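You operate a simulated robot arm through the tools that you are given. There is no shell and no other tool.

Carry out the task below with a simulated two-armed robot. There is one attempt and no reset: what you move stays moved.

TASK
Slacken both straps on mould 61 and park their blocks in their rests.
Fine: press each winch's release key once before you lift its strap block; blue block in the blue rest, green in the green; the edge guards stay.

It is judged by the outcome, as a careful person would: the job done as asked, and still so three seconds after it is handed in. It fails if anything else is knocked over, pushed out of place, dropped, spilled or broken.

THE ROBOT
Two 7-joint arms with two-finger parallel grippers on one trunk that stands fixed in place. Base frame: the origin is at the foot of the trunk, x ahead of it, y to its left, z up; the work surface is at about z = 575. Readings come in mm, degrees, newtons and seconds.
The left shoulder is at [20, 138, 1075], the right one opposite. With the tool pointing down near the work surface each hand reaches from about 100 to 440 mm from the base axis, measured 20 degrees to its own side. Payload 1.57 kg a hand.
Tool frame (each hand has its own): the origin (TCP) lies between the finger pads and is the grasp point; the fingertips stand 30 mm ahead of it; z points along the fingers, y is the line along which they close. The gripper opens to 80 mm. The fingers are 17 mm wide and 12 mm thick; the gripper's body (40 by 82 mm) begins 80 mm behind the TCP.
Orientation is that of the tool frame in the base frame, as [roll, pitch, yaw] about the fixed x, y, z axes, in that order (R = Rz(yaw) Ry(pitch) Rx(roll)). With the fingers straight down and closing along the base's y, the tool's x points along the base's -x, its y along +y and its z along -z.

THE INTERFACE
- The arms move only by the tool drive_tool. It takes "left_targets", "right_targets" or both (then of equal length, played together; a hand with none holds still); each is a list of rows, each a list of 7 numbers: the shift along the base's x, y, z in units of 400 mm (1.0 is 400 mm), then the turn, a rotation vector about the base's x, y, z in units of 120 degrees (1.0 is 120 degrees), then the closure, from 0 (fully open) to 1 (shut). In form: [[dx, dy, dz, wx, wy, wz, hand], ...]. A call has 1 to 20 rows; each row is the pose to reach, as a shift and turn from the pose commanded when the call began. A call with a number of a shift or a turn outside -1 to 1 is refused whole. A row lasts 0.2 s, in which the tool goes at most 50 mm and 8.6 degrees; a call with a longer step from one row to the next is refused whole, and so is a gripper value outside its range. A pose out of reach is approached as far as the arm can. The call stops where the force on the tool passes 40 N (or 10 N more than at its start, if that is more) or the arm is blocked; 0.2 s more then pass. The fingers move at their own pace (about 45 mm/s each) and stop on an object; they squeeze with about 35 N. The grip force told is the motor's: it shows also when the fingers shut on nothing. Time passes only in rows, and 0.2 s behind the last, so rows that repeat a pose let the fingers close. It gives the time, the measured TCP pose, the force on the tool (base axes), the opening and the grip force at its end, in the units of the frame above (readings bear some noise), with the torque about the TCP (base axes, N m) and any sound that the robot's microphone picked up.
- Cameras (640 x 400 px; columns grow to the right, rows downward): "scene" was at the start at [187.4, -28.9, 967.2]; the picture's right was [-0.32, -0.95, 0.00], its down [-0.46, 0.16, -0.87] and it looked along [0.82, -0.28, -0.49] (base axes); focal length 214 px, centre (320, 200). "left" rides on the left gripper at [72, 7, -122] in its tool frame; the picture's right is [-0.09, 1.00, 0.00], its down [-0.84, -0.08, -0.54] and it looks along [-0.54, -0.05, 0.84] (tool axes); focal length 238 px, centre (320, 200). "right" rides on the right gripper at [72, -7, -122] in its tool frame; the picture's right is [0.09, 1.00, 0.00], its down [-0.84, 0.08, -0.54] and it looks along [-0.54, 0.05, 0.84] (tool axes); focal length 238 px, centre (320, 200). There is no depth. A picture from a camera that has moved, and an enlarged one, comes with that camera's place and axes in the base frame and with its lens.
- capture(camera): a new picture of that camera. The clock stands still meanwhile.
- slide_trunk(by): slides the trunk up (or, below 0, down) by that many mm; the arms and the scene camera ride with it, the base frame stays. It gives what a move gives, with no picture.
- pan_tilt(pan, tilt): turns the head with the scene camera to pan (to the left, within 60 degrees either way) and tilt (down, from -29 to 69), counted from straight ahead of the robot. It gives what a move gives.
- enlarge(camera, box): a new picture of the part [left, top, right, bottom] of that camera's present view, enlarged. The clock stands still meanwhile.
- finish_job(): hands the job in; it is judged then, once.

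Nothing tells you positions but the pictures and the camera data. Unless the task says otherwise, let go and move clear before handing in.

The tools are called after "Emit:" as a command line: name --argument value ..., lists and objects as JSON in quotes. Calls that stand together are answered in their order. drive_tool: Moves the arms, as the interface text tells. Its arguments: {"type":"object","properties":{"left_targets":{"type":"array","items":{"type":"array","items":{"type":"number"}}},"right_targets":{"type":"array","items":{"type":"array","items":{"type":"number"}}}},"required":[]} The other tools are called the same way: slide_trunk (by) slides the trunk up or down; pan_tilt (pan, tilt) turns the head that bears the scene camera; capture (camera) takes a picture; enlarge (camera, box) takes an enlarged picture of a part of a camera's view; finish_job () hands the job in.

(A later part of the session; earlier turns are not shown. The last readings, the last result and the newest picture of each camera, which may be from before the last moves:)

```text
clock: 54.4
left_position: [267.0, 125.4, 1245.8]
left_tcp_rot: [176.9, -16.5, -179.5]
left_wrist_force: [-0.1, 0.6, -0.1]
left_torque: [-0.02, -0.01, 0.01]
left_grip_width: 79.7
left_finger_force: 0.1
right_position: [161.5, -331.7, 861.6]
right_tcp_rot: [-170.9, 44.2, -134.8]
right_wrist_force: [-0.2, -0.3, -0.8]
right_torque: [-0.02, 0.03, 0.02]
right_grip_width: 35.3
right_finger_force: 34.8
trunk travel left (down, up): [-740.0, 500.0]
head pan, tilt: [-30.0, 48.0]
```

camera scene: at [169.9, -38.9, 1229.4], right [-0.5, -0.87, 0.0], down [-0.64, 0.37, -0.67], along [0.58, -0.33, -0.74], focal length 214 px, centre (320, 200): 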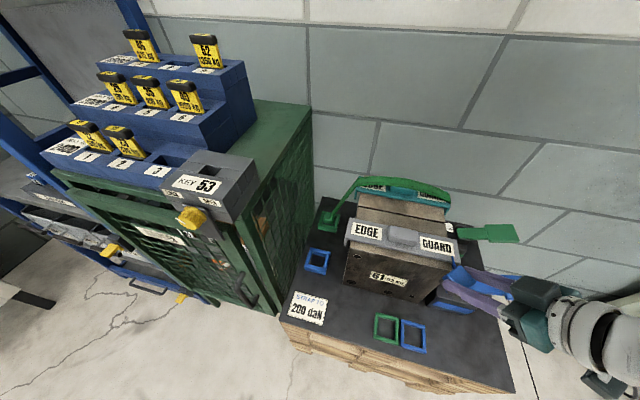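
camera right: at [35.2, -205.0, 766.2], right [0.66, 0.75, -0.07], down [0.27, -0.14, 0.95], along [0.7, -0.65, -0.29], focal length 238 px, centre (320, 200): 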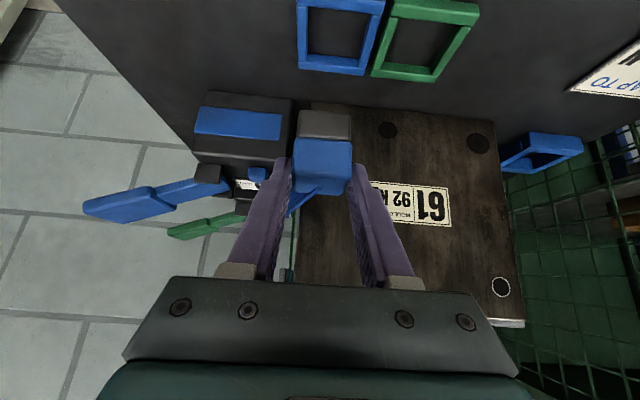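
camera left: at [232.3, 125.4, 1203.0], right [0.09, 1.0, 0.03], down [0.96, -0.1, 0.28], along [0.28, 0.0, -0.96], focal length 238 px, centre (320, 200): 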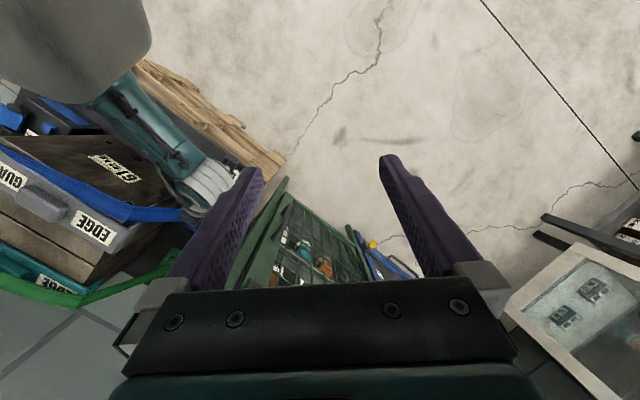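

Emit:
drive_tool --right_targets '[[0, 0, 0, 0.0075, 0.0323, 0.0246, 1], [0, 0, 0, 0.015, 0.0646, 0.0492, 1], [0, 0, 0, 0.015, 0.0646, 0.0492, 1]]'

Emit:
capture --camera "right"

Emit:
capture --camera "scene"

```text
clock: 55.2
left_position: [266.5, 126.1, 1244.9]
left_tcp_rot: [176.9, -16.5, -179.4]
left_wrist_force: [0.5, 0.3, -0.3]
left_torque: [0.0, -0.02, -0.02]
left_grip_width: 80.2
left_finger_force: 0.0
right_position: [161.4, -331.8, 862.9]
right_tcp_rot: [-179.9, 39.7, -135.2]
right_wrist_force: [0.0, -0.2, -0.9]
right_torque: [0.02, 0.0, 0.02]
right_grip_width: 35.1
right_finger_force: 34.8
trunk travel left (down, up): [-740.0, 500.0]
head pan, tilt: [-30.0, 48.0]
```

```text
taken
camera right: at [71.6, -429.2, 909.9], right [-0.75, 0.66, -0.06], down [0.15, 0.26, 0.95], along [0.64, 0.71, -0.3], focal length 238 px, centre (320, 200)
```

right: 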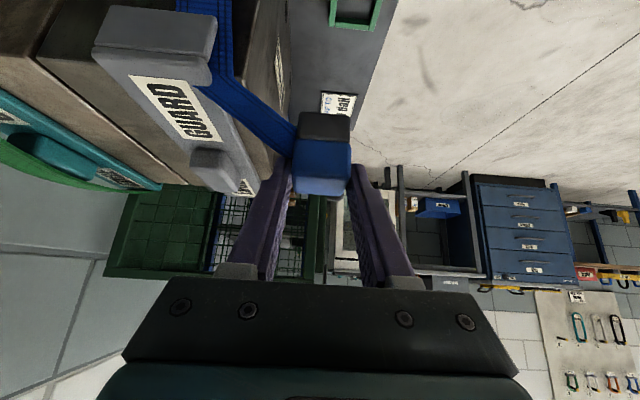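

```text
taken
camera scene: at [169.9, -38.9, 1229.4], right [-0.5, -0.87, 0.0], down [-0.64, 0.37, -0.67], along [0.58, -0.33, -0.74], focal length 214 px, centre (320, 200)
```

scene: 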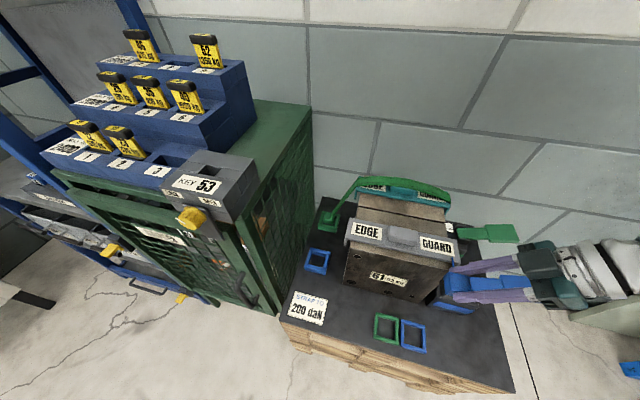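

This yaw suits the arm. I'll centre the block over the blue rest and then lower the trunk, so the block comes down vertically.

Emit:
drive_tool --right_targets '[[-0.03, 0.025, 0, 0, 0, 0, 1], [-0.0633, 0.049, 0, 0, 0, 0, 1], [-0.0633, 0.049, 0, 0, 0, 0, 1]]'

Emit:
slide_trunk --by -150

Emit:
capture --camera "right"

Emit:
capture --camera "scene"

Emit:
enlarge --camera "scene" --box '[360, 240, 500, 350]'

```text
clock: 56.0
left_position: [265.6, 125.8, 1245.7]
left_tcp_rot: [176.9, -16.5, -179.4]
left_wrist_force: [0.5, 1.0, 0.0]
left_torque: [-0.02, 0.01, -0.01]
left_grip_width: 80.1
left_finger_force: 0.1
right_position: [135.9, -311.1, 861.4]
right_tcp_rot: [-179.9, 39.9, -135.1]
right_wrist_force: [-0.2, -0.7, -1.2]
right_torque: [0.0, 0.01, -0.03]
right_grip_width: 35.4
right_finger_force: 35.8
trunk travel left (down, up): [-740.0, 500.0]
head pan, tilt: [-30.0, 48.0]
```

```text
clock: 57.8
left_position: [267.4, 125.9, 1095.2]
left_tcp_rot: [176.9, -16.6, -179.4]
left_wrist_force: [-0.2, 0.1, 0.7]
left_torque: [0.01, 0.01, 0.01]
left_grip_width: 80.0
left_finger_force: 0.0
right_position: [135.8, -310.0, 711.0]
right_tcp_rot: [-179.9, 39.9, -135.2]
right_wrist_force: [0.5, -0.6, -1.0]
right_torque: [-0.02, 0.01, -0.01]
right_grip_width: 35.0
right_finger_force: 35.1
trunk travel left (down, up): [-590.0, 650.0]
head pan, tilt: [-30.0, 48.0]
```

```text
taken
camera right: at [45.8, -409.0, 759.5], right [-0.75, 0.66, -0.06], down [0.15, 0.26, 0.95], along [0.64, 0.71, -0.3], focal length 238 px, centre (320, 200)
```

right: 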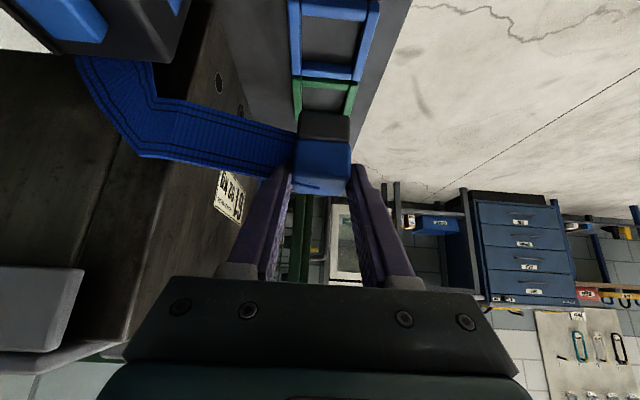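

```text
taken
camera scene: at [169.9, -38.9, 1079.4], right [-0.5, -0.87, 0.0], down [-0.64, 0.37, -0.67], along [0.58, -0.33, -0.74], focal length 214 px, centre (320, 200)
```

scene: 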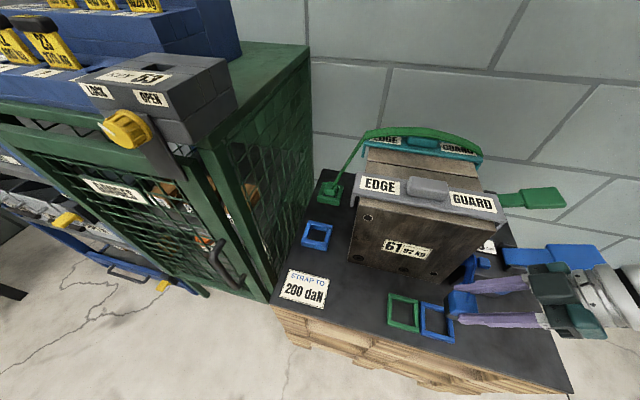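

```text
3.64 times, centred on (430, 295) of scene
camera zoom: at [169.9, -38.9, 1079.4], right [-0.5, -0.87, 0.0], down [-0.64, 0.37, -0.67], along [0.58, -0.33, -0.74], focal length 780 px, centre (-80, -146)
```

zoom: 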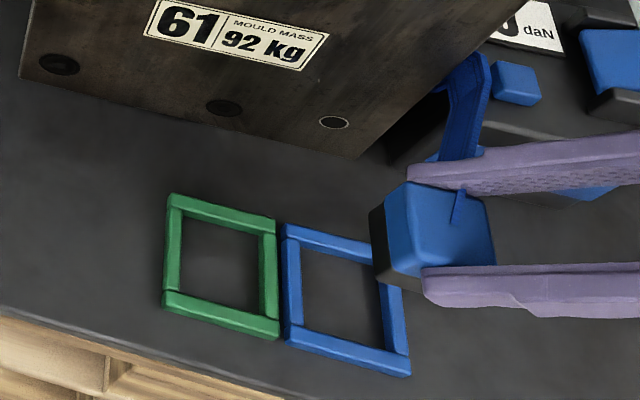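

Emit:
enlarge --camera "right" --box '[260, 0, 400, 160]'

```text
2.50 times, centred on (330, 80) of right
camera zoom: at [45.8, -409.0, 759.5], right [-0.75, 0.66, -0.06], down [0.15, 0.26, 0.95], along [0.64, 0.71, -0.3], focal length 596 px, centre (295, 500)
```

zoom: 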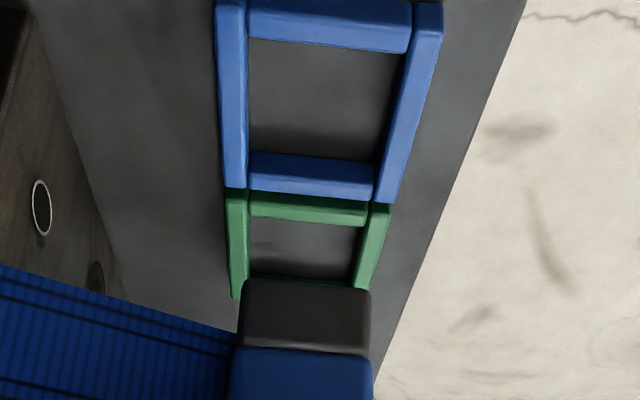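

Both cameras agree that the block is centred over the blue rest to within about 1 mm. I'll go down gently.

Emit:
drive_tool --right_targets '[[0.001, -0.001, -0.04, 0, 0, 0, 1], [0.002, -0.002, -0.08, 0, 0, 0, 1], [0.002, -0.002, -0.12, 0, 0, 0, 1], [0.002, -0.002, -0.15, 0, 0, 0, 1], [0.002, -0.002, -0.17, 0, 0, 0, 1], [0.002, -0.002, -0.17, 0, 0, 0, 1]]'

Emit:
enlarge --camera "right" --box '[240, 40, 420, 200]'

Emit:
enlarge --camera "scene" --box '[360, 240, 500, 350]'

```text
clock: 59.2
left_position: [266.3, 126.2, 1094.1]
left_tcp_rot: [176.9, -16.5, -179.6]
left_wrist_force: [-0.5, -0.2, 0.5]
left_torque: [0.02, -0.04, -0.01]
left_grip_width: 79.6
left_finger_force: 0.1
right_position: [136.3, -310.8, 644.7]
right_tcp_rot: [-179.9, 39.9, -135.1]
right_wrist_force: [-0.5, 0.5, -1.3]
right_torque: [0.0, 0.02, -0.06]
right_grip_width: 35.1
right_finger_force: 34.6
trunk travel left (down, up): [-590.0, 650.0]
head pan, tilt: [-30.0, 48.0]
```

```text
2.50 times, centred on (330, 120) of right
camera zoom: at [46.4, -409.3, 692.0], right [-0.75, 0.66, -0.06], down [0.15, 0.26, 0.95], along [0.64, 0.71, -0.3], focal length 596 px, centre (295, 400)
```

zoom: 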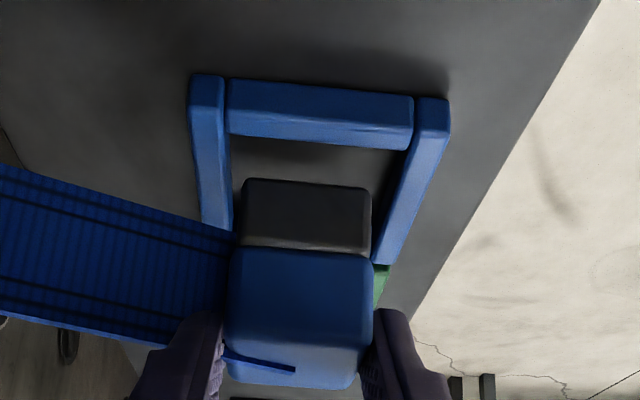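

```text
3.64 times, centred on (430, 295) of scene
camera zoom: at [169.9, -38.8, 1079.4], right [-0.5, -0.87, 0.0], down [-0.64, 0.37, -0.67], along [0.58, -0.33, -0.74], focal length 780 px, centre (-80, -146)
```

zoom: 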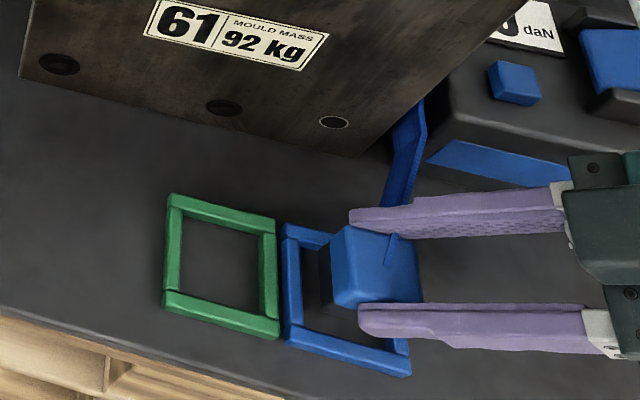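

Emit:
drive_tool --right_targets '[[0.002, -0.002, -0.01, 0, 0, 0, 1], [0.002, -0.002, -0.02, 0, 0, 0, 1], [0.002, -0.002, -0.03, 0, 0, 0, 1], [0.002, -0.002, -0.0375, 0, 0, 0, 1], [0.002, -0.002, -0.0435, 0, 0, 0, 1], [0.002, -0.002, -0.0435, 0, 0, 0, 1]]'

Emit:
enlarge --camera "right" --box '[240, 40, 420, 200]'

Emit:
enlarge --camera "scene" --box '[360, 240, 500, 350]'

```text
clock: 60.6
left_position: [266.2, 125.2, 1094.7]
left_tcp_rot: [176.9, -16.6, -179.4]
left_wrist_force: [-1.1, 0.6, 0.1]
left_torque: [0.02, -0.01, 0.0]
left_grip_width: 79.8
left_finger_force: 0.0
right_position: [137.5, -312.8, 641.6]
right_tcp_rot: [-179.9, 39.9, -135.2]
right_wrist_force: [-0.5, 0.3, -1.2]
right_torque: [0.0, 0.0, 0.01]
right_grip_width: 35.2
right_finger_force: 34.9
right hand out of reach, approached as far as the arm can: row 2, 3, 4, 5, 6
trunk travel left (down, up): [-590.0, 650.0]
head pan, tilt: [-30.0, 48.0]
```

```text
2.50 times, centred on (330, 120) of right
camera zoom: at [47.0, -410.1, 688.4], right [-0.75, 0.66, -0.06], down [0.15, 0.26, 0.95], along [0.64, 0.71, -0.3], focal length 596 px, centre (295, 400)
```

zoom: 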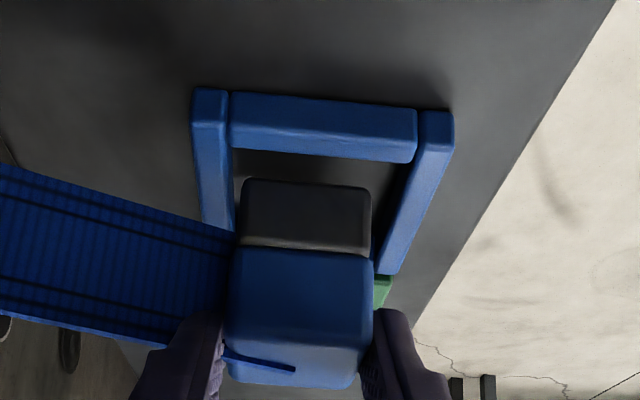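

```text
3.64 times, centred on (430, 295) of scene
camera zoom: at [169.9, -38.8, 1079.4], right [-0.5, -0.87, 0.0], down [-0.64, 0.37, -0.67], along [0.58, -0.33, -0.74], focal length 780 px, centre (-80, -146)
```

zoom: 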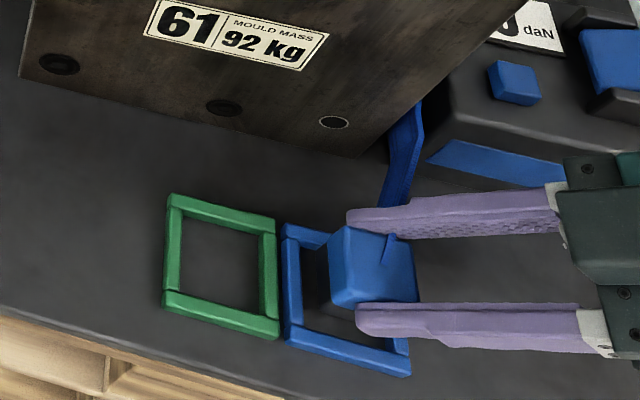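

Emit:
drive_tool --right_targets '[[-0.002, 0.0035, 0.06, 0, 0, 0, 1], [-0.002, 0.0035, 0.12, 0, 0, 0, 1], [-0.002, 0.0035, 0.12, 0, 0, 0, 1]]'

Emit:
slide_trunk --by -45

Emit:
enlarge --camera "right" --box '[240, 40, 420, 200]'

```text
clock: 61.4
left_position: [266.0, 126.0, 1094.5]
left_tcp_rot: [176.9, -16.5, -179.5]
left_wrist_force: [-0.7, 0.3, -0.9]
left_torque: [0.03, 0.0, 0.0]
left_grip_width: 79.9
left_finger_force: 0.0
right_position: [133.0, -311.4, 687.8]
right_tcp_rot: [-179.9, 39.8, -135.3]
right_wrist_force: [-0.4, 0.0, -1.7]
right_torque: [0.02, -0.01, -0.01]
right_grip_width: 35.0
right_finger_force: 35.3
trunk travel left (down, up): [-590.0, 650.0]
head pan, tilt: [-30.0, 48.0]
```

```text
clock: 62.2
left_position: [266.6, 125.6, 1049.2]
left_tcp_rot: [176.8, -16.6, -179.5]
left_wrist_force: [-0.3, 0.0, -0.5]
left_torque: [0.0, 0.03, 0.03]
left_grip_width: 79.9
left_finger_force: 0.1
right_position: [134.6, -309.5, 643.0]
right_tcp_rot: [-179.8, 39.9, -135.2]
right_wrist_force: [0.1, -0.5, -1.5]
right_torque: [0.0, 0.02, 0.01]
right_grip_width: 35.2
right_finger_force: 34.8
trunk travel left (down, up): [-545.0, 695.0]
head pan, tilt: [-30.0, 48.0]
```

```text
2.50 times, centred on (330, 120) of right
camera zoom: at [44.8, -408.6, 691.2], right [-0.75, 0.66, -0.06], down [0.15, 0.26, 0.95], along [0.64, 0.71, -0.3], focal length 596 px, centre (295, 400)
```

zoom: 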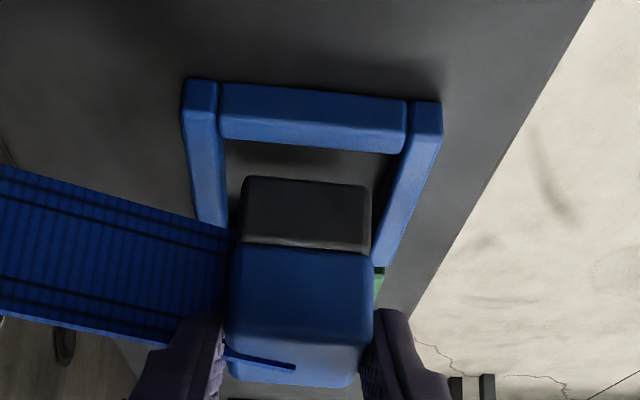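

Emit:
drive_tool --right_targets '[[0.006, -0.006, 0, 0, 0, 0, 1], [0.006, -0.006, -0.01, 0, 0, 0, 1], [0.006, -0.006, -0.02, 0, 0, 0, 1], [0.006, -0.006, -0.03, 0, 0, 0, 1], [0.006, -0.006, -0.035, 0, 0, 0, 1], [0.006, -0.006, -0.04, 0, 0, 0, 1], [0.006, -0.006, -0.04, 0, 0, 0, 1]]'

Emit:
enlarge --camera "right" --box '[240, 40, 420, 200]'

Emit:
enlarge --camera "scene" --box '[360, 240, 500, 350]'

```text
clock: 63.8
left_position: [265.4, 126.5, 1050.8]
left_tcp_rot: [176.9, -16.4, -179.5]
left_wrist_force: [0.2, 0.5, 0.1]
left_torque: [0.01, -0.03, -0.01]
left_grip_width: 80.1
left_finger_force: 0.1
right_position: [137.4, -312.8, 628.2]
right_tcp_rot: [-180.0, 40.0, -135.2]
right_wrist_force: [-2.3, 1.1, 8.6]
right_torque: [0.17, 0.04, 0.04]
right_grip_width: 35.3
right_finger_force: 34.6
trunk travel left (down, up): [-545.0, 695.0]
head pan, tilt: [-30.0, 48.0]
```

```text
2.50 times, centred on (330, 120) of right
camera zoom: at [47.1, -410.8, 675.5], right [-0.75, 0.66, -0.06], down [0.15, 0.26, 0.95], along [0.64, 0.71, -0.3], focal length 596 px, centre (295, 400)
```

zoom: 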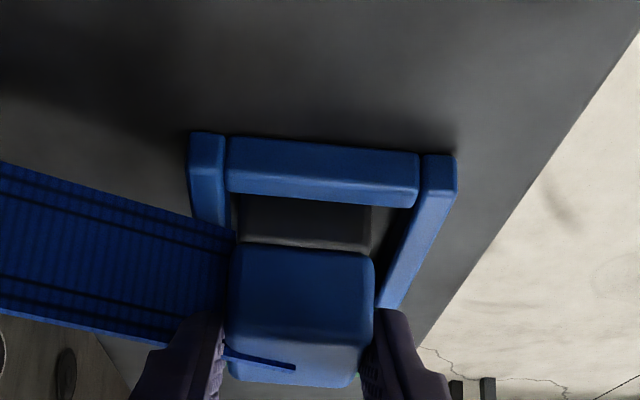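

```text
3.64 times, centred on (430, 295) of scene
camera zoom: at [169.8, -39.2, 1034.6], right [-0.5, -0.87, 0.0], down [-0.64, 0.37, -0.67], along [0.58, -0.33, -0.74], focal length 780 px, centre (-80, -146)
```

zoom: 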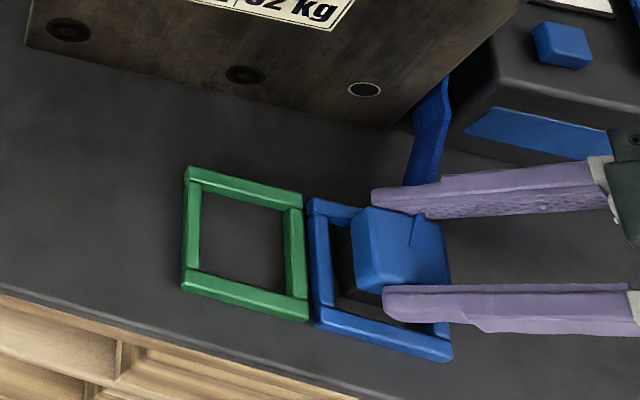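

The foot is inside the blue rest and touching the table with a light 9 N. I'll release gently.

Emit:
drive_tool --right_targets '[[0, 0, 0.003, 0, 0, 0, 0.5], [0, 0, 0.003, 0, 0, 0, 0.45], [0, 0, 0.003, 0, 0, 0, 0.3], [0, 0, 0.003, 0, 0, 0, 0.2], [0, 0, 0.003, 0, 0, 0, 0.2]]'

Emit:
enlarge --camera "right" --box '[240, 40, 420, 200]'

Emit:
enlarge --camera "scene" --box '[360, 240, 500, 350]'

```text
clock: 65.0
left_position: [266.2, 126.4, 1050.1]
left_tcp_rot: [177.0, -16.5, -179.5]
left_wrist_force: [0.7, 0.7, 0.0]
left_torque: [-0.02, -0.02, 0.0]
left_grip_width: 80.0
left_finger_force: 0.0
right_position: [136.0, -312.8, 628.6]
right_tcp_rot: [-179.9, 39.9, -135.1]
right_wrist_force: [0.2, 0.0, 0.3]
right_torque: [0.0, 0.01, 0.01]
right_grip_width: 64.1
right_finger_force: 0.1
trunk travel left (down, up): [-545.0, 695.0]
head pan, tilt: [-30.0, 48.0]
```

```text
2.50 times, centred on (330, 120) of right
camera zoom: at [47.0, -411.0, 677.0], right [-0.75, 0.66, -0.06], down [0.15, 0.26, 0.95], along [0.64, 0.71, -0.3], focal length 596 px, centre (295, 400)
```

zoom: 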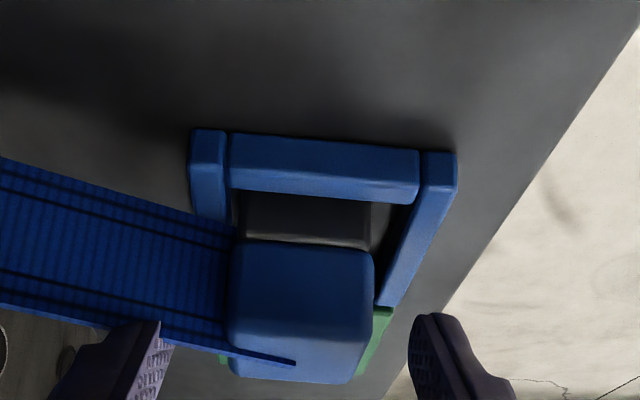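

```text
3.64 times, centred on (430, 295) of scene
camera zoom: at [169.9, -38.9, 1034.4], right [-0.5, -0.87, 0.0], down [-0.64, 0.37, -0.67], along [0.58, -0.33, -0.74], focal length 780 px, centre (-80, -146)
```

zoom: 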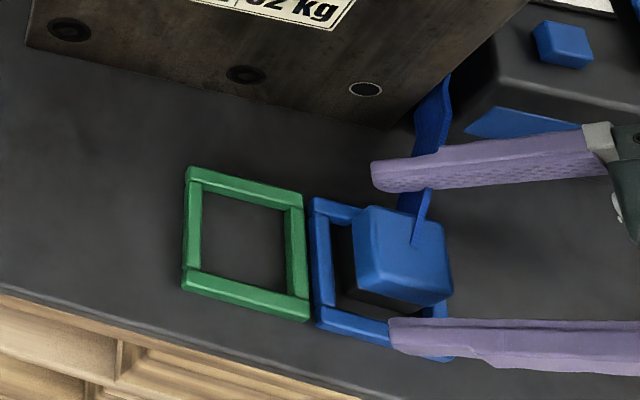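

The blue block stands square in the blue rest. I'll back out along the finger direction.

Emit:
drive_tool --right_targets '[[-0.02, -0.02, 0.034, 0, 0, 0, 0.2], [-0.05, -0.05, 0.085, 0, 0, 0, 0.2], [-0.08, -0.08, 0.136, 0, 0, 0, 0.2], [-0.1, -0.1, 0.2, 0, 0, 0, 0], [-0.1, -0.1, 0.3, 0, 0, 0, 0], [-0.1, -0.1, 0.4, 0, 0, 0, 0]]'

Emit:
capture --camera "scene"

Emit:
enlarge --camera "scene" --box '[360, 220, 520, 350]'

```text
clock: 66.4
left_position: [267.3, 125.6, 1050.0]
left_tcp_rot: [176.8, -16.5, -179.5]
left_wrist_force: [-0.5, -1.4, -0.4]
left_torque: [-0.02, -0.02, -0.03]
left_grip_width: 80.3
left_finger_force: 0.0
right_position: [96.5, -354.2, 788.1]
right_tcp_rot: [-179.9, 40.0, -135.1]
right_wrist_force: [-0.7, -0.6, -1.0]
right_torque: [0.01, -0.01, 0.0]
right_grip_width: 80.1
right_finger_force: 0.1
trunk travel left (down, up): [-545.0, 695.0]
head pan, tilt: [-30.0, 48.0]
```

```text
taken
camera scene: at [169.8, -39.1, 1034.3], right [-0.5, -0.87, 0.0], down [-0.64, 0.37, -0.67], along [0.58, -0.33, -0.74], focal length 214 px, centre (320, 200)
```

scene: 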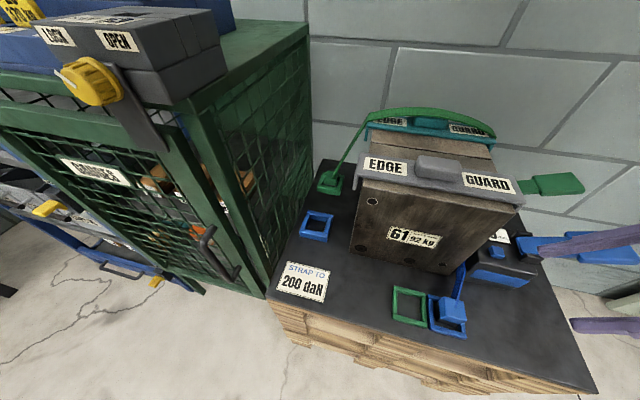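

```text
3.08 times, centred on (440, 285) of scene
camera zoom: at [169.8, -39.1, 1034.3], right [-0.5, -0.87, 0.0], down [-0.64, 0.37, -0.67], along [0.58, -0.33, -0.74], focal length 660 px, centre (-49, -62)
```

zoom: 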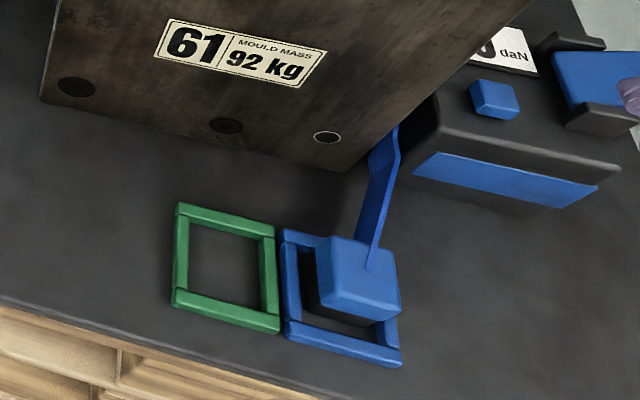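

Blue is parked. Next is the green block, so I measure it and the gap around it.

Emit:
enlarge --camera "scene" --box '[290, 140, 390, 240]'

Emit:
pan_tilt --pan -25 --tilt 30

Emit:
capture --camera "scene"

```text
4.00 times, centred on (340, 190) of scene
camera zoom: at [169.8, -39.1, 1034.3], right [-0.5, -0.87, 0.0], down [-0.64, 0.37, -0.67], along [0.58, -0.33, -0.74], focal length 858 px, centre (240, 240)
```

zoom: 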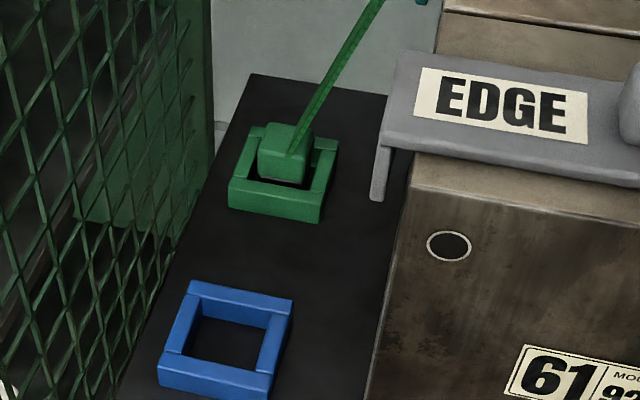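

```text
clock: 67.2
left_position: [267.3, 126.0, 1050.8]
left_tcp_rot: [176.9, -16.5, -179.5]
left_wrist_force: [0.2, -0.3, 0.4]
left_torque: [0.01, -0.02, 0.01]
left_grip_width: 79.9
left_finger_force: 0.1
right_position: [96.7, -354.0, 787.4]
right_tcp_rot: [-179.9, 39.9, -135.1]
right_wrist_force: [0.3, -0.2, -0.8]
right_torque: [-0.01, 0.01, -0.01]
right_grip_width: 79.7
right_finger_force: 0.1
trunk travel left (down, up): [-545.0, 695.0]
head pan, tilt: [-25.0, 30.0]
```

```text
taken
camera scene: at [183.6, -37.7, 1061.1], right [-0.42, -0.91, 0.0], down [-0.45, 0.21, -0.87], along [0.78, -0.37, -0.5], focal length 214 px, centre (320, 200)
```

scene: 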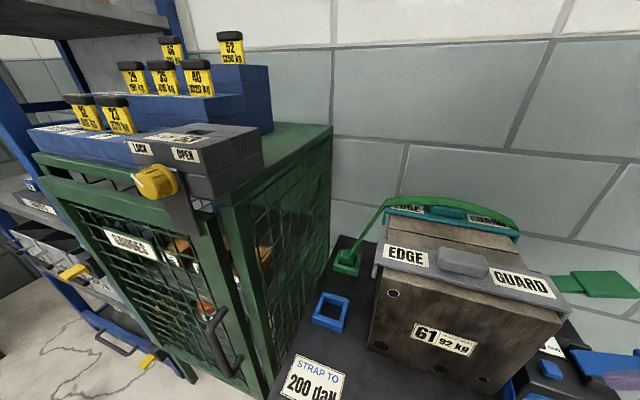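

The green block sits at about [560, -304, 617], deep in the gap. I'll turn the hand back to point away from the robot, slightly toward the cabinet side, while moving to the front of the mould.

Emit:
drive_tool --right_targets '[[0.03, 0.03, 0.02, 0, 0, -0.069, 0], [0.06, 0.06, 0.03, 0, 0, -0.138, 0], [0.09, 0.09, 0.03, 0, 0, -0.207, 0], [0.12, 0.12, 0.03, 0, 0, -0.276, 0], [0.15, 0.15, 0.02, 0, 0, -0.345, 0], [0.18, 0.18, 0.01, 0, 0, -0.414, 0], [0.21, 0.21, 0, 0, 0, -0.483, 0], [0.24, 0.24, -0.02, 0, 0, -0.552, 0], [0.27, 0.27, -0.03, 0, 0, -0.621, 0], [0.3, 0.3, -0.04, 0, 0, -0.69, 0], [0.33, 0.33, -0.05, 0, 0, -0.759, 0], [0.358, 0.36, -0.07, 0, 0, -0.828, 0], [0.358, 0.36, -0.07, 0, 0, -0.833, 0]]'

Emit:
capture --camera "scene"

```text
clock: 70.0
left_position: [266.6, 126.1, 1050.7]
left_tcp_rot: [176.8, -16.5, -179.5]
left_wrist_force: [0.4, -0.2, 0.6]
left_torque: [-0.03, 0.05, 0.03]
left_grip_width: 80.1
left_finger_force: 0.1
right_position: [238.6, -207.7, 761.4]
right_tcp_rot: [-179.9, 39.9, 124.7]
right_wrist_force: [0.6, 0.3, 0.0]
right_torque: [0.02, 0.03, -0.01]
right_grip_width: 80.2
right_finger_force: 0.1
trunk travel left (down, up): [-545.0, 695.0]
head pan, tilt: [-25.0, 30.0]
```

```text
taken
camera scene: at [183.6, -37.7, 1061.2], right [-0.42, -0.91, 0.0], down [-0.45, 0.21, -0.87], along [0.78, -0.37, -0.5], focal length 214 px, centre (320, 200)
```

scene: 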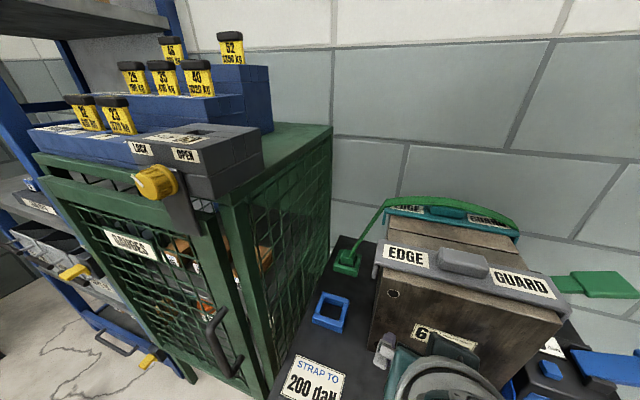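

Emit:
drive_tool --right_targets '[[0.05, 0.02, 0.06, 0, 0, 0, 0], [0.11, 0.06, 0.12, 0, 0, 0, 0], [0.17, 0.1, 0.18, 0, 0, 0, 0], [0.23, 0.14, 0.25, 0, 0, 0, 0], [0.28, 0.18, 0.32, 0, 0, 0, 0], [0.328, 0.22, 0.36, 0, 0, 0, 0], [0.328, 0.22, 0.36, 0, 0, 0, 0]]'

Emit:
capture --camera "scene"

Emit:
capture --camera "left"

```text
clock: 71.7
left_position: [266.6, 126.2, 1050.0]
left_tcp_rot: [176.9, -16.5, -179.6]
left_wrist_force: [0.1, -0.2, -0.2]
left_torque: [0.0, 0.01, -0.02]
left_grip_width: 80.3
left_finger_force: 0.1
right_position: [371.5, -137.2, 901.1]
right_tcp_rot: [-177.9, 41.9, 125.4]
right_wrist_force: [0.4, -0.4, -0.2]
right_torque: [-0.01, 0.01, 0.03]
right_grip_width: 80.0
right_finger_force: 0.2
trunk travel left (down, up): [-545.0, 695.0]
head pan, tilt: [-25.0, 30.0]
```

```text
taken
camera scene: at [183.6, -37.6, 1061.2], right [-0.42, -0.91, 0.0], down [-0.45, 0.21, -0.87], along [0.78, -0.37, -0.5], focal length 214 px, centre (320, 200)
```

scene: 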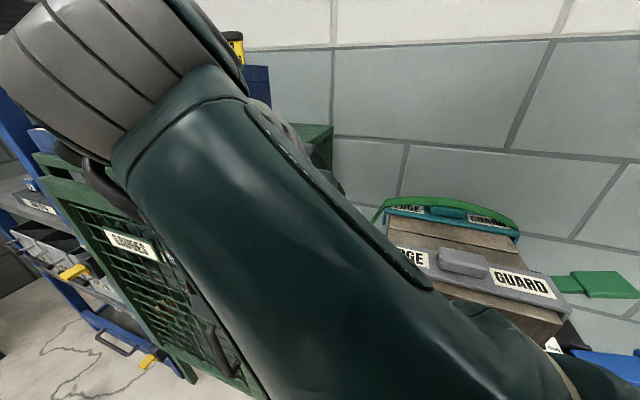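

```text
taken
camera left: at [232.5, 125.4, 1188.0], right [0.09, 1.0, 0.03], down [0.96, -0.1, 0.28], along [0.28, 0.0, -0.96], focal length 238 px, centre (320, 200)
```

left: 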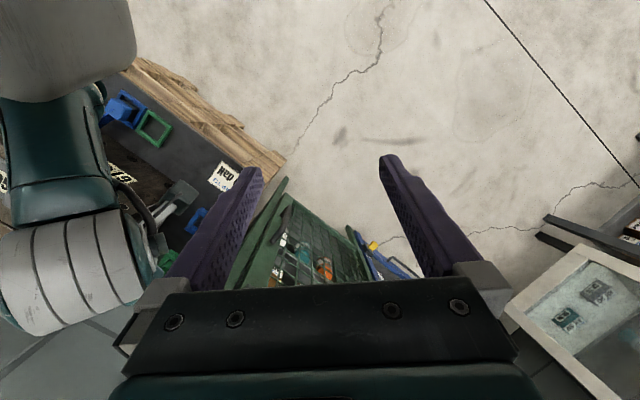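

Emit:
drive_tool --right_targets '[[0, 0, -0.03, 0, 0, 0, 0], [0, 0, -0.06, 0, 0, 0, 0]]'

Emit:
capture --camera "scene"

```text
clock: 72.5
left_position: [265.8, 125.6, 1050.5]
left_tcp_rot: [176.9, -16.4, -179.5]
left_wrist_force: [0.8, 1.7, 0.0]
left_torque: [0.02, 0.0, -0.01]
left_grip_width: 80.0
left_finger_force: 0.0
right_position: [376.1, -152.5, 881.9]
right_tcp_rot: [-178.0, 43.6, 124.2]
right_wrist_force: [-0.2, -1.5, -0.5]
right_torque: [0.01, -0.02, 0.0]
right_grip_width: 80.1
right_finger_force: 0.0
trunk travel left (down, up): [-545.0, 695.0]
head pan, tilt: [-25.0, 30.0]
stopped in row 2 (right hand): the arm was blocked; the commanded pose is now the measured one
```

```text
taken
camera scene: at [183.7, -38.0, 1061.2], right [-0.42, -0.91, 0.0], down [-0.45, 0.21, -0.87], along [0.78, -0.37, -0.5], focal length 214 px, centre (320, 200)
```

scene: 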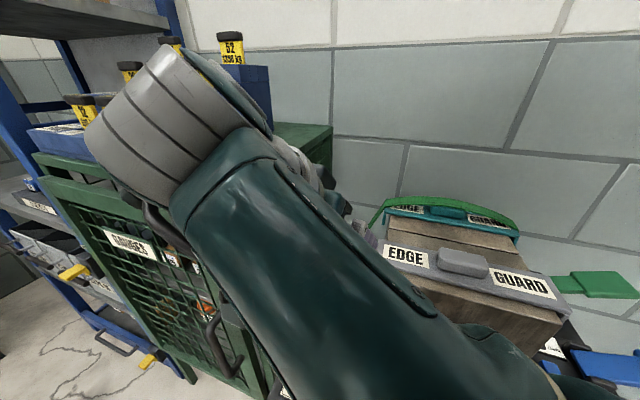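

The forearm came close to the head. I'll move forward and down, away from it, into the mouth of the gap.

Emit:
drive_tool --right_targets '[[0.02, -0.01, -0.04, 0, 0, 0, 0], [0.04, -0.02, -0.09, 0, 0, 0, 0], [0.06, -0.02, -0.14, 0, 0, 0, 0], [0.07, -0.02, -0.17, 0, 0, 0, 0], [0.07, -0.02, -0.17, 0, 0, 0, 0]]'

Emit:
capture --camera "scene"

Emit:
capture --camera "right"

```text
clock: 73.7
left_position: [266.5, 126.5, 1050.7]
left_tcp_rot: [176.9, -16.4, -179.5]
left_wrist_force: [0.5, 0.8, 1.2]
left_torque: [-0.01, -0.01, -0.01]
left_grip_width: 79.8
left_finger_force: 0.1
right_position: [407.7, -179.7, 814.1]
right_tcp_rot: [-176.3, 45.6, 125.0]
right_wrist_force: [0.8, 4.2, 10.5]
right_torque: [-0.39, 0.3, -0.09]
right_grip_width: 77.8
right_finger_force: 0.0
trunk travel left (down, up): [-545.0, 695.0]
head pan, tilt: [-25.0, 30.0]
```

```text
taken
camera scene: at [184.4, -37.3, 1061.4], right [-0.42, -0.91, 0.0], down [-0.45, 0.21, -0.87], along [0.79, -0.37, -0.5], focal length 214 px, centre (320, 200)
```

scene: 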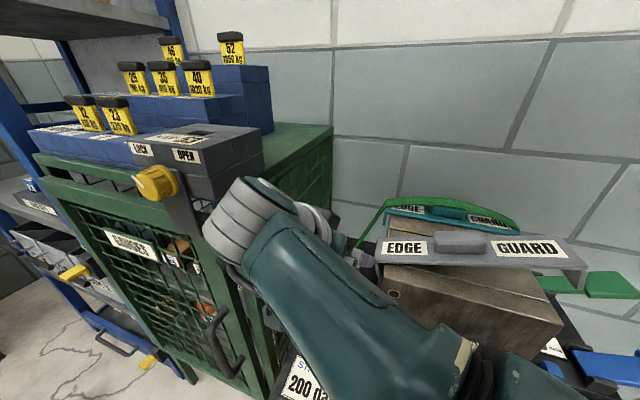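

```text
taken
camera right: at [329.4, -65.9, 847.7], right [0.8, 0.58, -0.11], down [0.21, -0.1, 0.97], along [0.56, -0.81, -0.2], focal length 238 px, centre (320, 200)
```

right: 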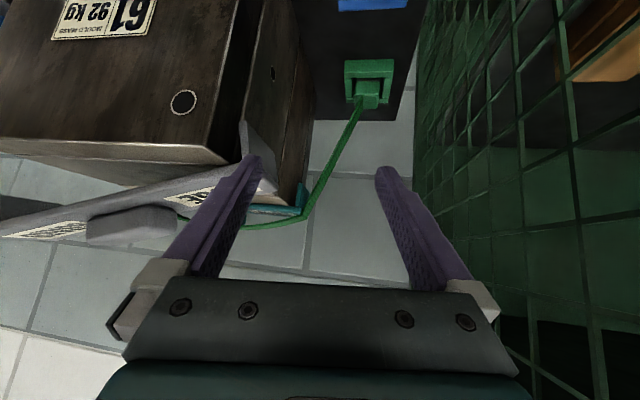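

The finger has come down on the end of the grey guard and tilted it, because the arm drifted sideways. I'll stop and lift straight up slowly so it can settle back.

Emit:
drive_tool --right_targets '[[0, 0, 0.012, 0, 0, 0, 0], [0, 0, 0.025, 0, 0, 0, 0]]'

Emit:
capture --camera "scene"

Emit:
capture --camera "right"

```text
clock: 74.5
left_position: [265.5, 125.9, 1050.5]
left_tcp_rot: [177.0, -16.5, -179.6]
left_wrist_force: [-0.2, 0.4, -0.3]
left_torque: [0.02, 0.0, 0.02]
left_grip_width: 80.3
left_finger_force: 0.0
right_position: [405.5, -196.9, 822.4]
right_tcp_rot: [-174.6, 47.1, 125.3]
right_wrist_force: [-0.6, 0.7, 0.0]
right_torque: [-0.01, -0.01, 0.0]
right_grip_width: 79.7
right_finger_force: 0.1
trunk travel left (down, up): [-545.0, 695.0]
head pan, tilt: [-25.0, 30.0]
stopped in row 2 (right hand): the arm was blocked; the commanded pose is now the measured one
```

```text
taken
camera scene: at [183.7, -37.9, 1061.2], right [-0.42, -0.91, 0.0], down [-0.45, 0.21, -0.87], along [0.78, -0.37, -0.5], focal length 214 px, centre (320, 200)
```

scene: 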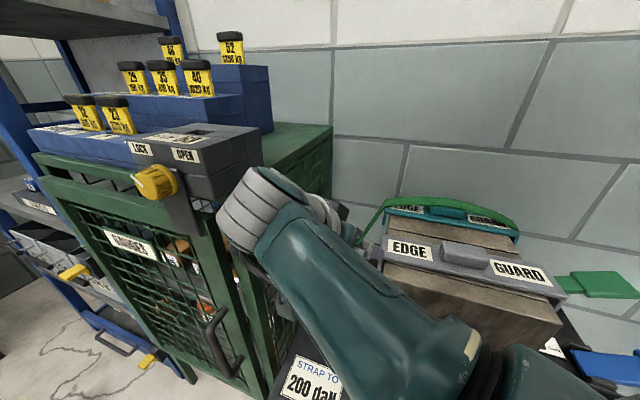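

```text
taken
camera right: at [330.6, -80.7, 853.4], right [0.81, 0.57, -0.13], down [0.21, -0.07, 0.98], along [0.54, -0.82, -0.18], focal length 238 px, centre (320, 200)
```

right: 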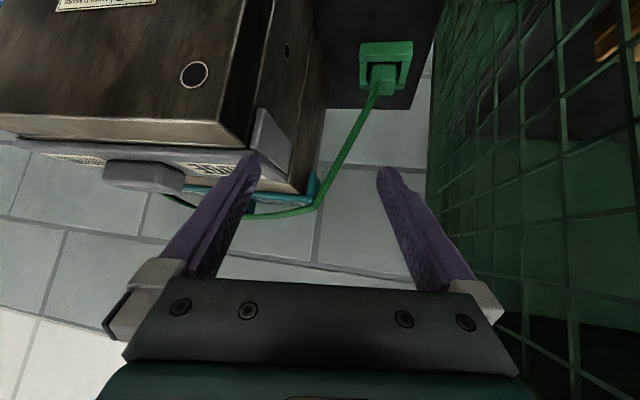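

Emit:
enlarge --camera "right" --box '[100, 90, 360, 260]'

Emit:
enlarge --camera "scene" --box '[340, 190, 600, 350]'

Emit:
enlarge --camera "left" --box '[0, 80, 240, 300]'

```text
2.35 times, centred on (230, 175) of right
camera zoom: at [330.6, -80.7, 853.4], right [0.81, 0.57, -0.13], down [0.21, -0.07, 0.98], along [0.54, -0.82, -0.18], focal length 561 px, centre (532, 259)
```

zoom: 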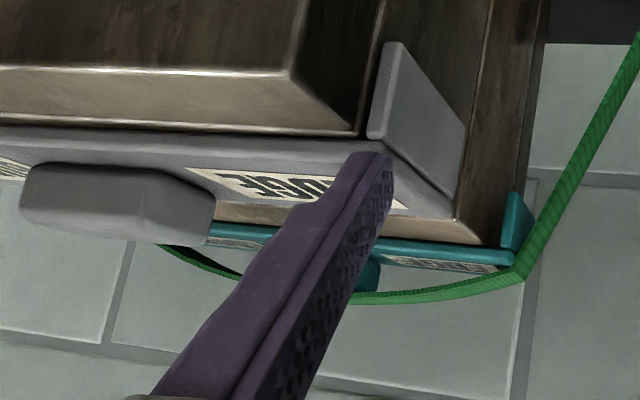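

```text
2.46 times, centred on (470, 270) of scene
camera zoom: at [183.7, -37.9, 1061.2], right [-0.42, -0.91, 0.0], down [-0.45, 0.21, -0.87], along [0.78, -0.37, -0.5], focal length 528 px, centre (-49, 28)
```

zoom: 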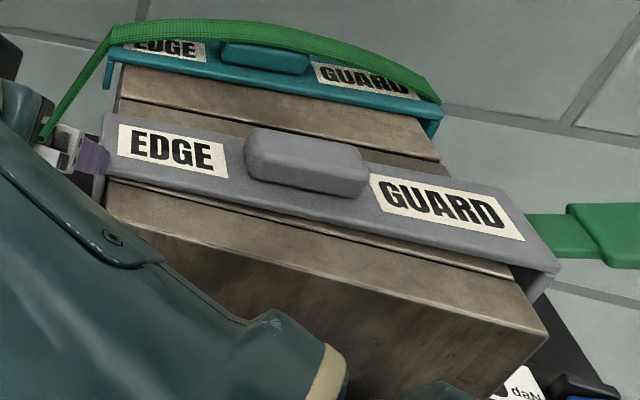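

```text
1.82 times, centred on (120, 190) of left
camera zoom: at [232.6, 125.2, 1188.0], right [0.09, 1.0, 0.03], down [0.96, -0.1, 0.28], along [0.28, 0.0, -0.96], focal length 433 px, centre (684, 218)
```

zoom: 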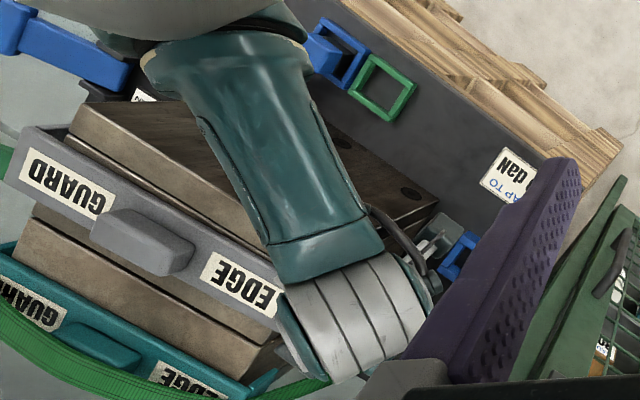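

The guard has dropped flat again and there is no contact force. I'll use the trunk to lift the hand straight up off it and then check whether the guard moved.

Emit:
slide_trunk --by 60

Emit:
capture --camera "right"

Emit:
capture --camera "scene"

```text
clock: 75.5
left_position: [266.1, 124.7, 1110.4]
left_tcp_rot: [176.9, -16.5, -179.6]
left_wrist_force: [0.9, -0.4, 0.2]
left_torque: [0.0, 0.01, 0.02]
left_grip_width: 80.0
left_finger_force: 0.0
right_position: [405.2, -197.1, 881.5]
right_tcp_rot: [-174.5, 47.0, 125.3]
right_wrist_force: [0.0, 0.7, -0.2]
right_torque: [0.0, 0.0, 0.0]
right_grip_width: 79.9
right_finger_force: 0.1
trunk travel left (down, up): [-605.0, 635.0]
head pan, tilt: [-25.0, 30.0]
```

```text
taken
camera right: at [329.8, -80.2, 912.9], right [0.81, 0.57, -0.13], down [0.21, -0.07, 0.97], along [0.54, -0.82, -0.18], focal length 238 px, centre (320, 200)
```

right: 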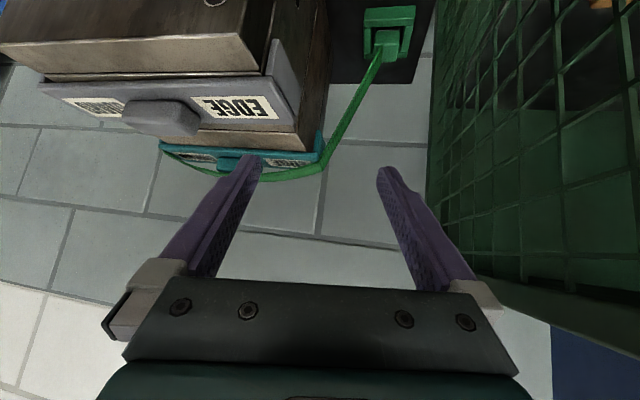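

```text
taken
camera scene: at [183.5, -37.7, 1121.2], right [-0.42, -0.91, 0.0], down [-0.45, 0.21, -0.87], along [0.78, -0.37, -0.5], focal length 214 px, centre (320, 200)
```

scene: 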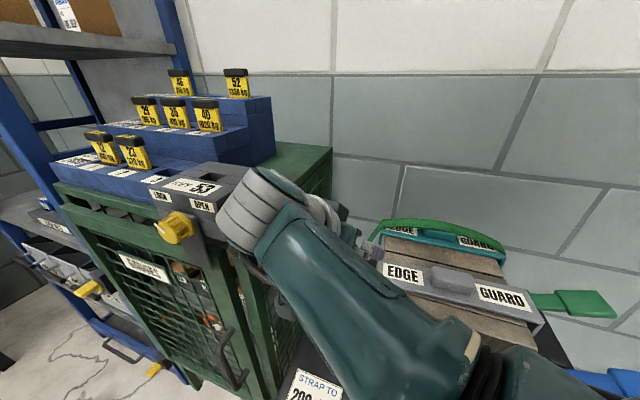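

Emit:
enlarge --camera "right" --box '[0, 0, 340, 200]'

Emit:
enlarge --camera "scene" --box '[340, 200, 600, 360]'

Emit:
enlarge --camera "left" --box '[0, 80, 240, 300]'

```text
1.88 times, centred on (170, 100) of right
camera zoom: at [329.8, -80.2, 912.9], right [0.81, 0.57, -0.13], down [0.21, -0.07, 0.97], along [0.54, -0.82, -0.18], focal length 449 px, centre (602, 388)
```

zoom: 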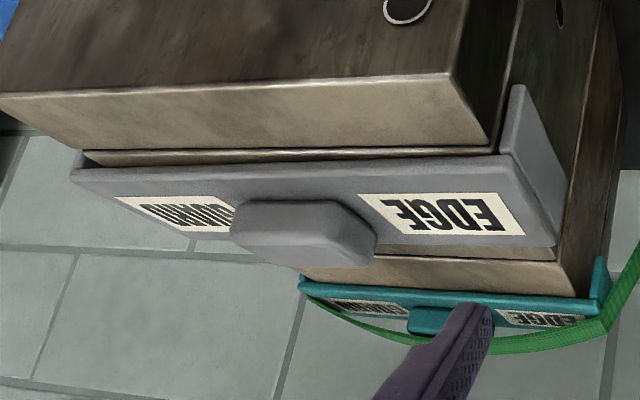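

```text
2.46 times, centred on (470, 280) of scene
camera zoom: at [183.5, -37.7, 1121.2], right [-0.42, -0.91, 0.0], down [-0.45, 0.21, -0.87], along [0.78, -0.37, -0.5], focal length 528 px, centre (-49, 3)
```

zoom: 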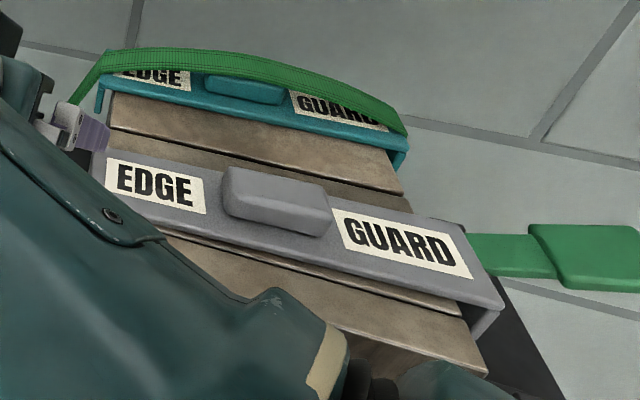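

```text
1.82 times, centred on (120, 190) of left
camera zoom: at [232.4, 125.3, 1248.0], right [0.09, 1.0, 0.03], down [0.96, -0.1, 0.28], along [0.28, 0.0, -0.96], focal length 433 px, centre (684, 218)
```

zoom: 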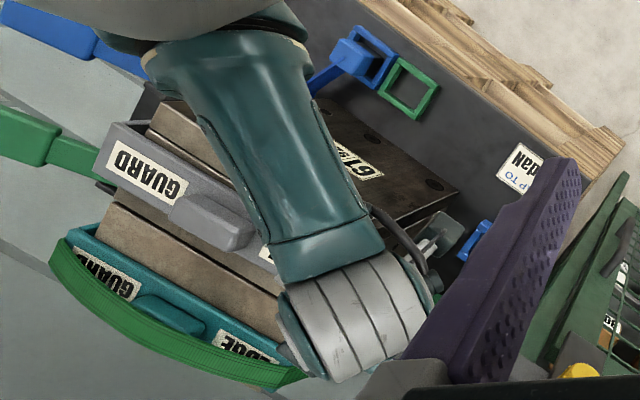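

I'll move the hand clear of the mould, with a more natural wrist turn, and then compare the guard's position with my earlier pictures.

Emit:
drive_tool --right_targets '[[-0.05, 0, 0.02, 0, 0, 0.04, 0], [-0.1, 0.0, 0.03, 0, 0, 0.08, 0], [-0.15, 0.0, 0.03, 0, 0, 0.12, 0], [-0.2, -0.02, 0.0, 0, 0, 0.16, 0], [-0.25, -0.03, -0.03, 0, 0, 0.16, 0], [-0.3, -0.05, -0.06, 0, 0, 0.16, 0]]'

Emit:
pan_tilt --pan -30 --tilt 48

Emit:
capture --camera "scene"

```text
clock: 76.8
left_position: [266.8, 124.6, 1110.4]
left_tcp_rot: [176.9, -16.5, -179.6]
left_wrist_force: [1.0, -0.4, 0.6]
left_torque: [0.0, 0.02, 0.0]
left_grip_width: 79.9
left_finger_force: 0.0
right_position: [284.9, -210.2, 857.8]
right_tcp_rot: [-175.0, 46.5, 144.3]
right_wrist_force: [1.1, 0.4, 0.1]
right_torque: [0.04, 0.05, 0.02]
right_grip_width: 80.1
right_finger_force: 0.1
trunk travel left (down, up): [-605.0, 635.0]
head pan, tilt: [-25.0, 30.0]
```

```text
clock: 77.7
left_position: [266.0, 125.6, 1109.8]
left_tcp_rot: [176.9, -16.5, -179.5]
left_wrist_force: [0.7, -0.6, -0.5]
left_torque: [-0.01, 0.02, 0.0]
left_grip_width: 79.9
left_finger_force: 0.2
right_position: [286.1, -210.5, 858.1]
right_tcp_rot: [-174.9, 46.5, 144.3]
right_wrist_force: [0.9, -0.4, 0.4]
right_torque: [0.01, -0.03, -0.02]
right_grip_width: 80.1
right_finger_force: 0.1
trunk travel left (down, up): [-605.0, 635.0]
head pan, tilt: [-30.0, 48.0]
```

```text
taken
camera scene: at [169.9, -38.9, 1094.5], right [-0.5, -0.87, 0.0], down [-0.64, 0.37, -0.67], along [0.58, -0.33, -0.74], focal length 214 px, centre (320, 200)
```

scene: 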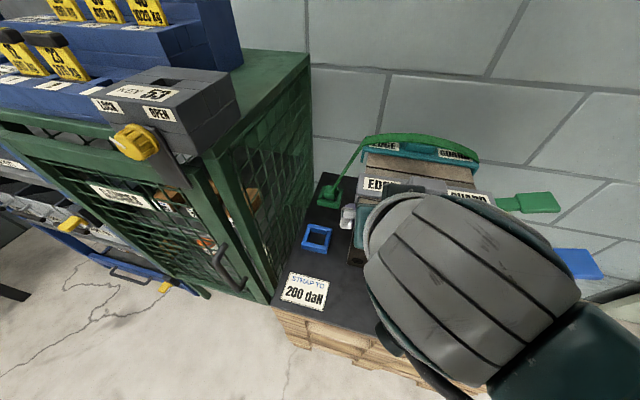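

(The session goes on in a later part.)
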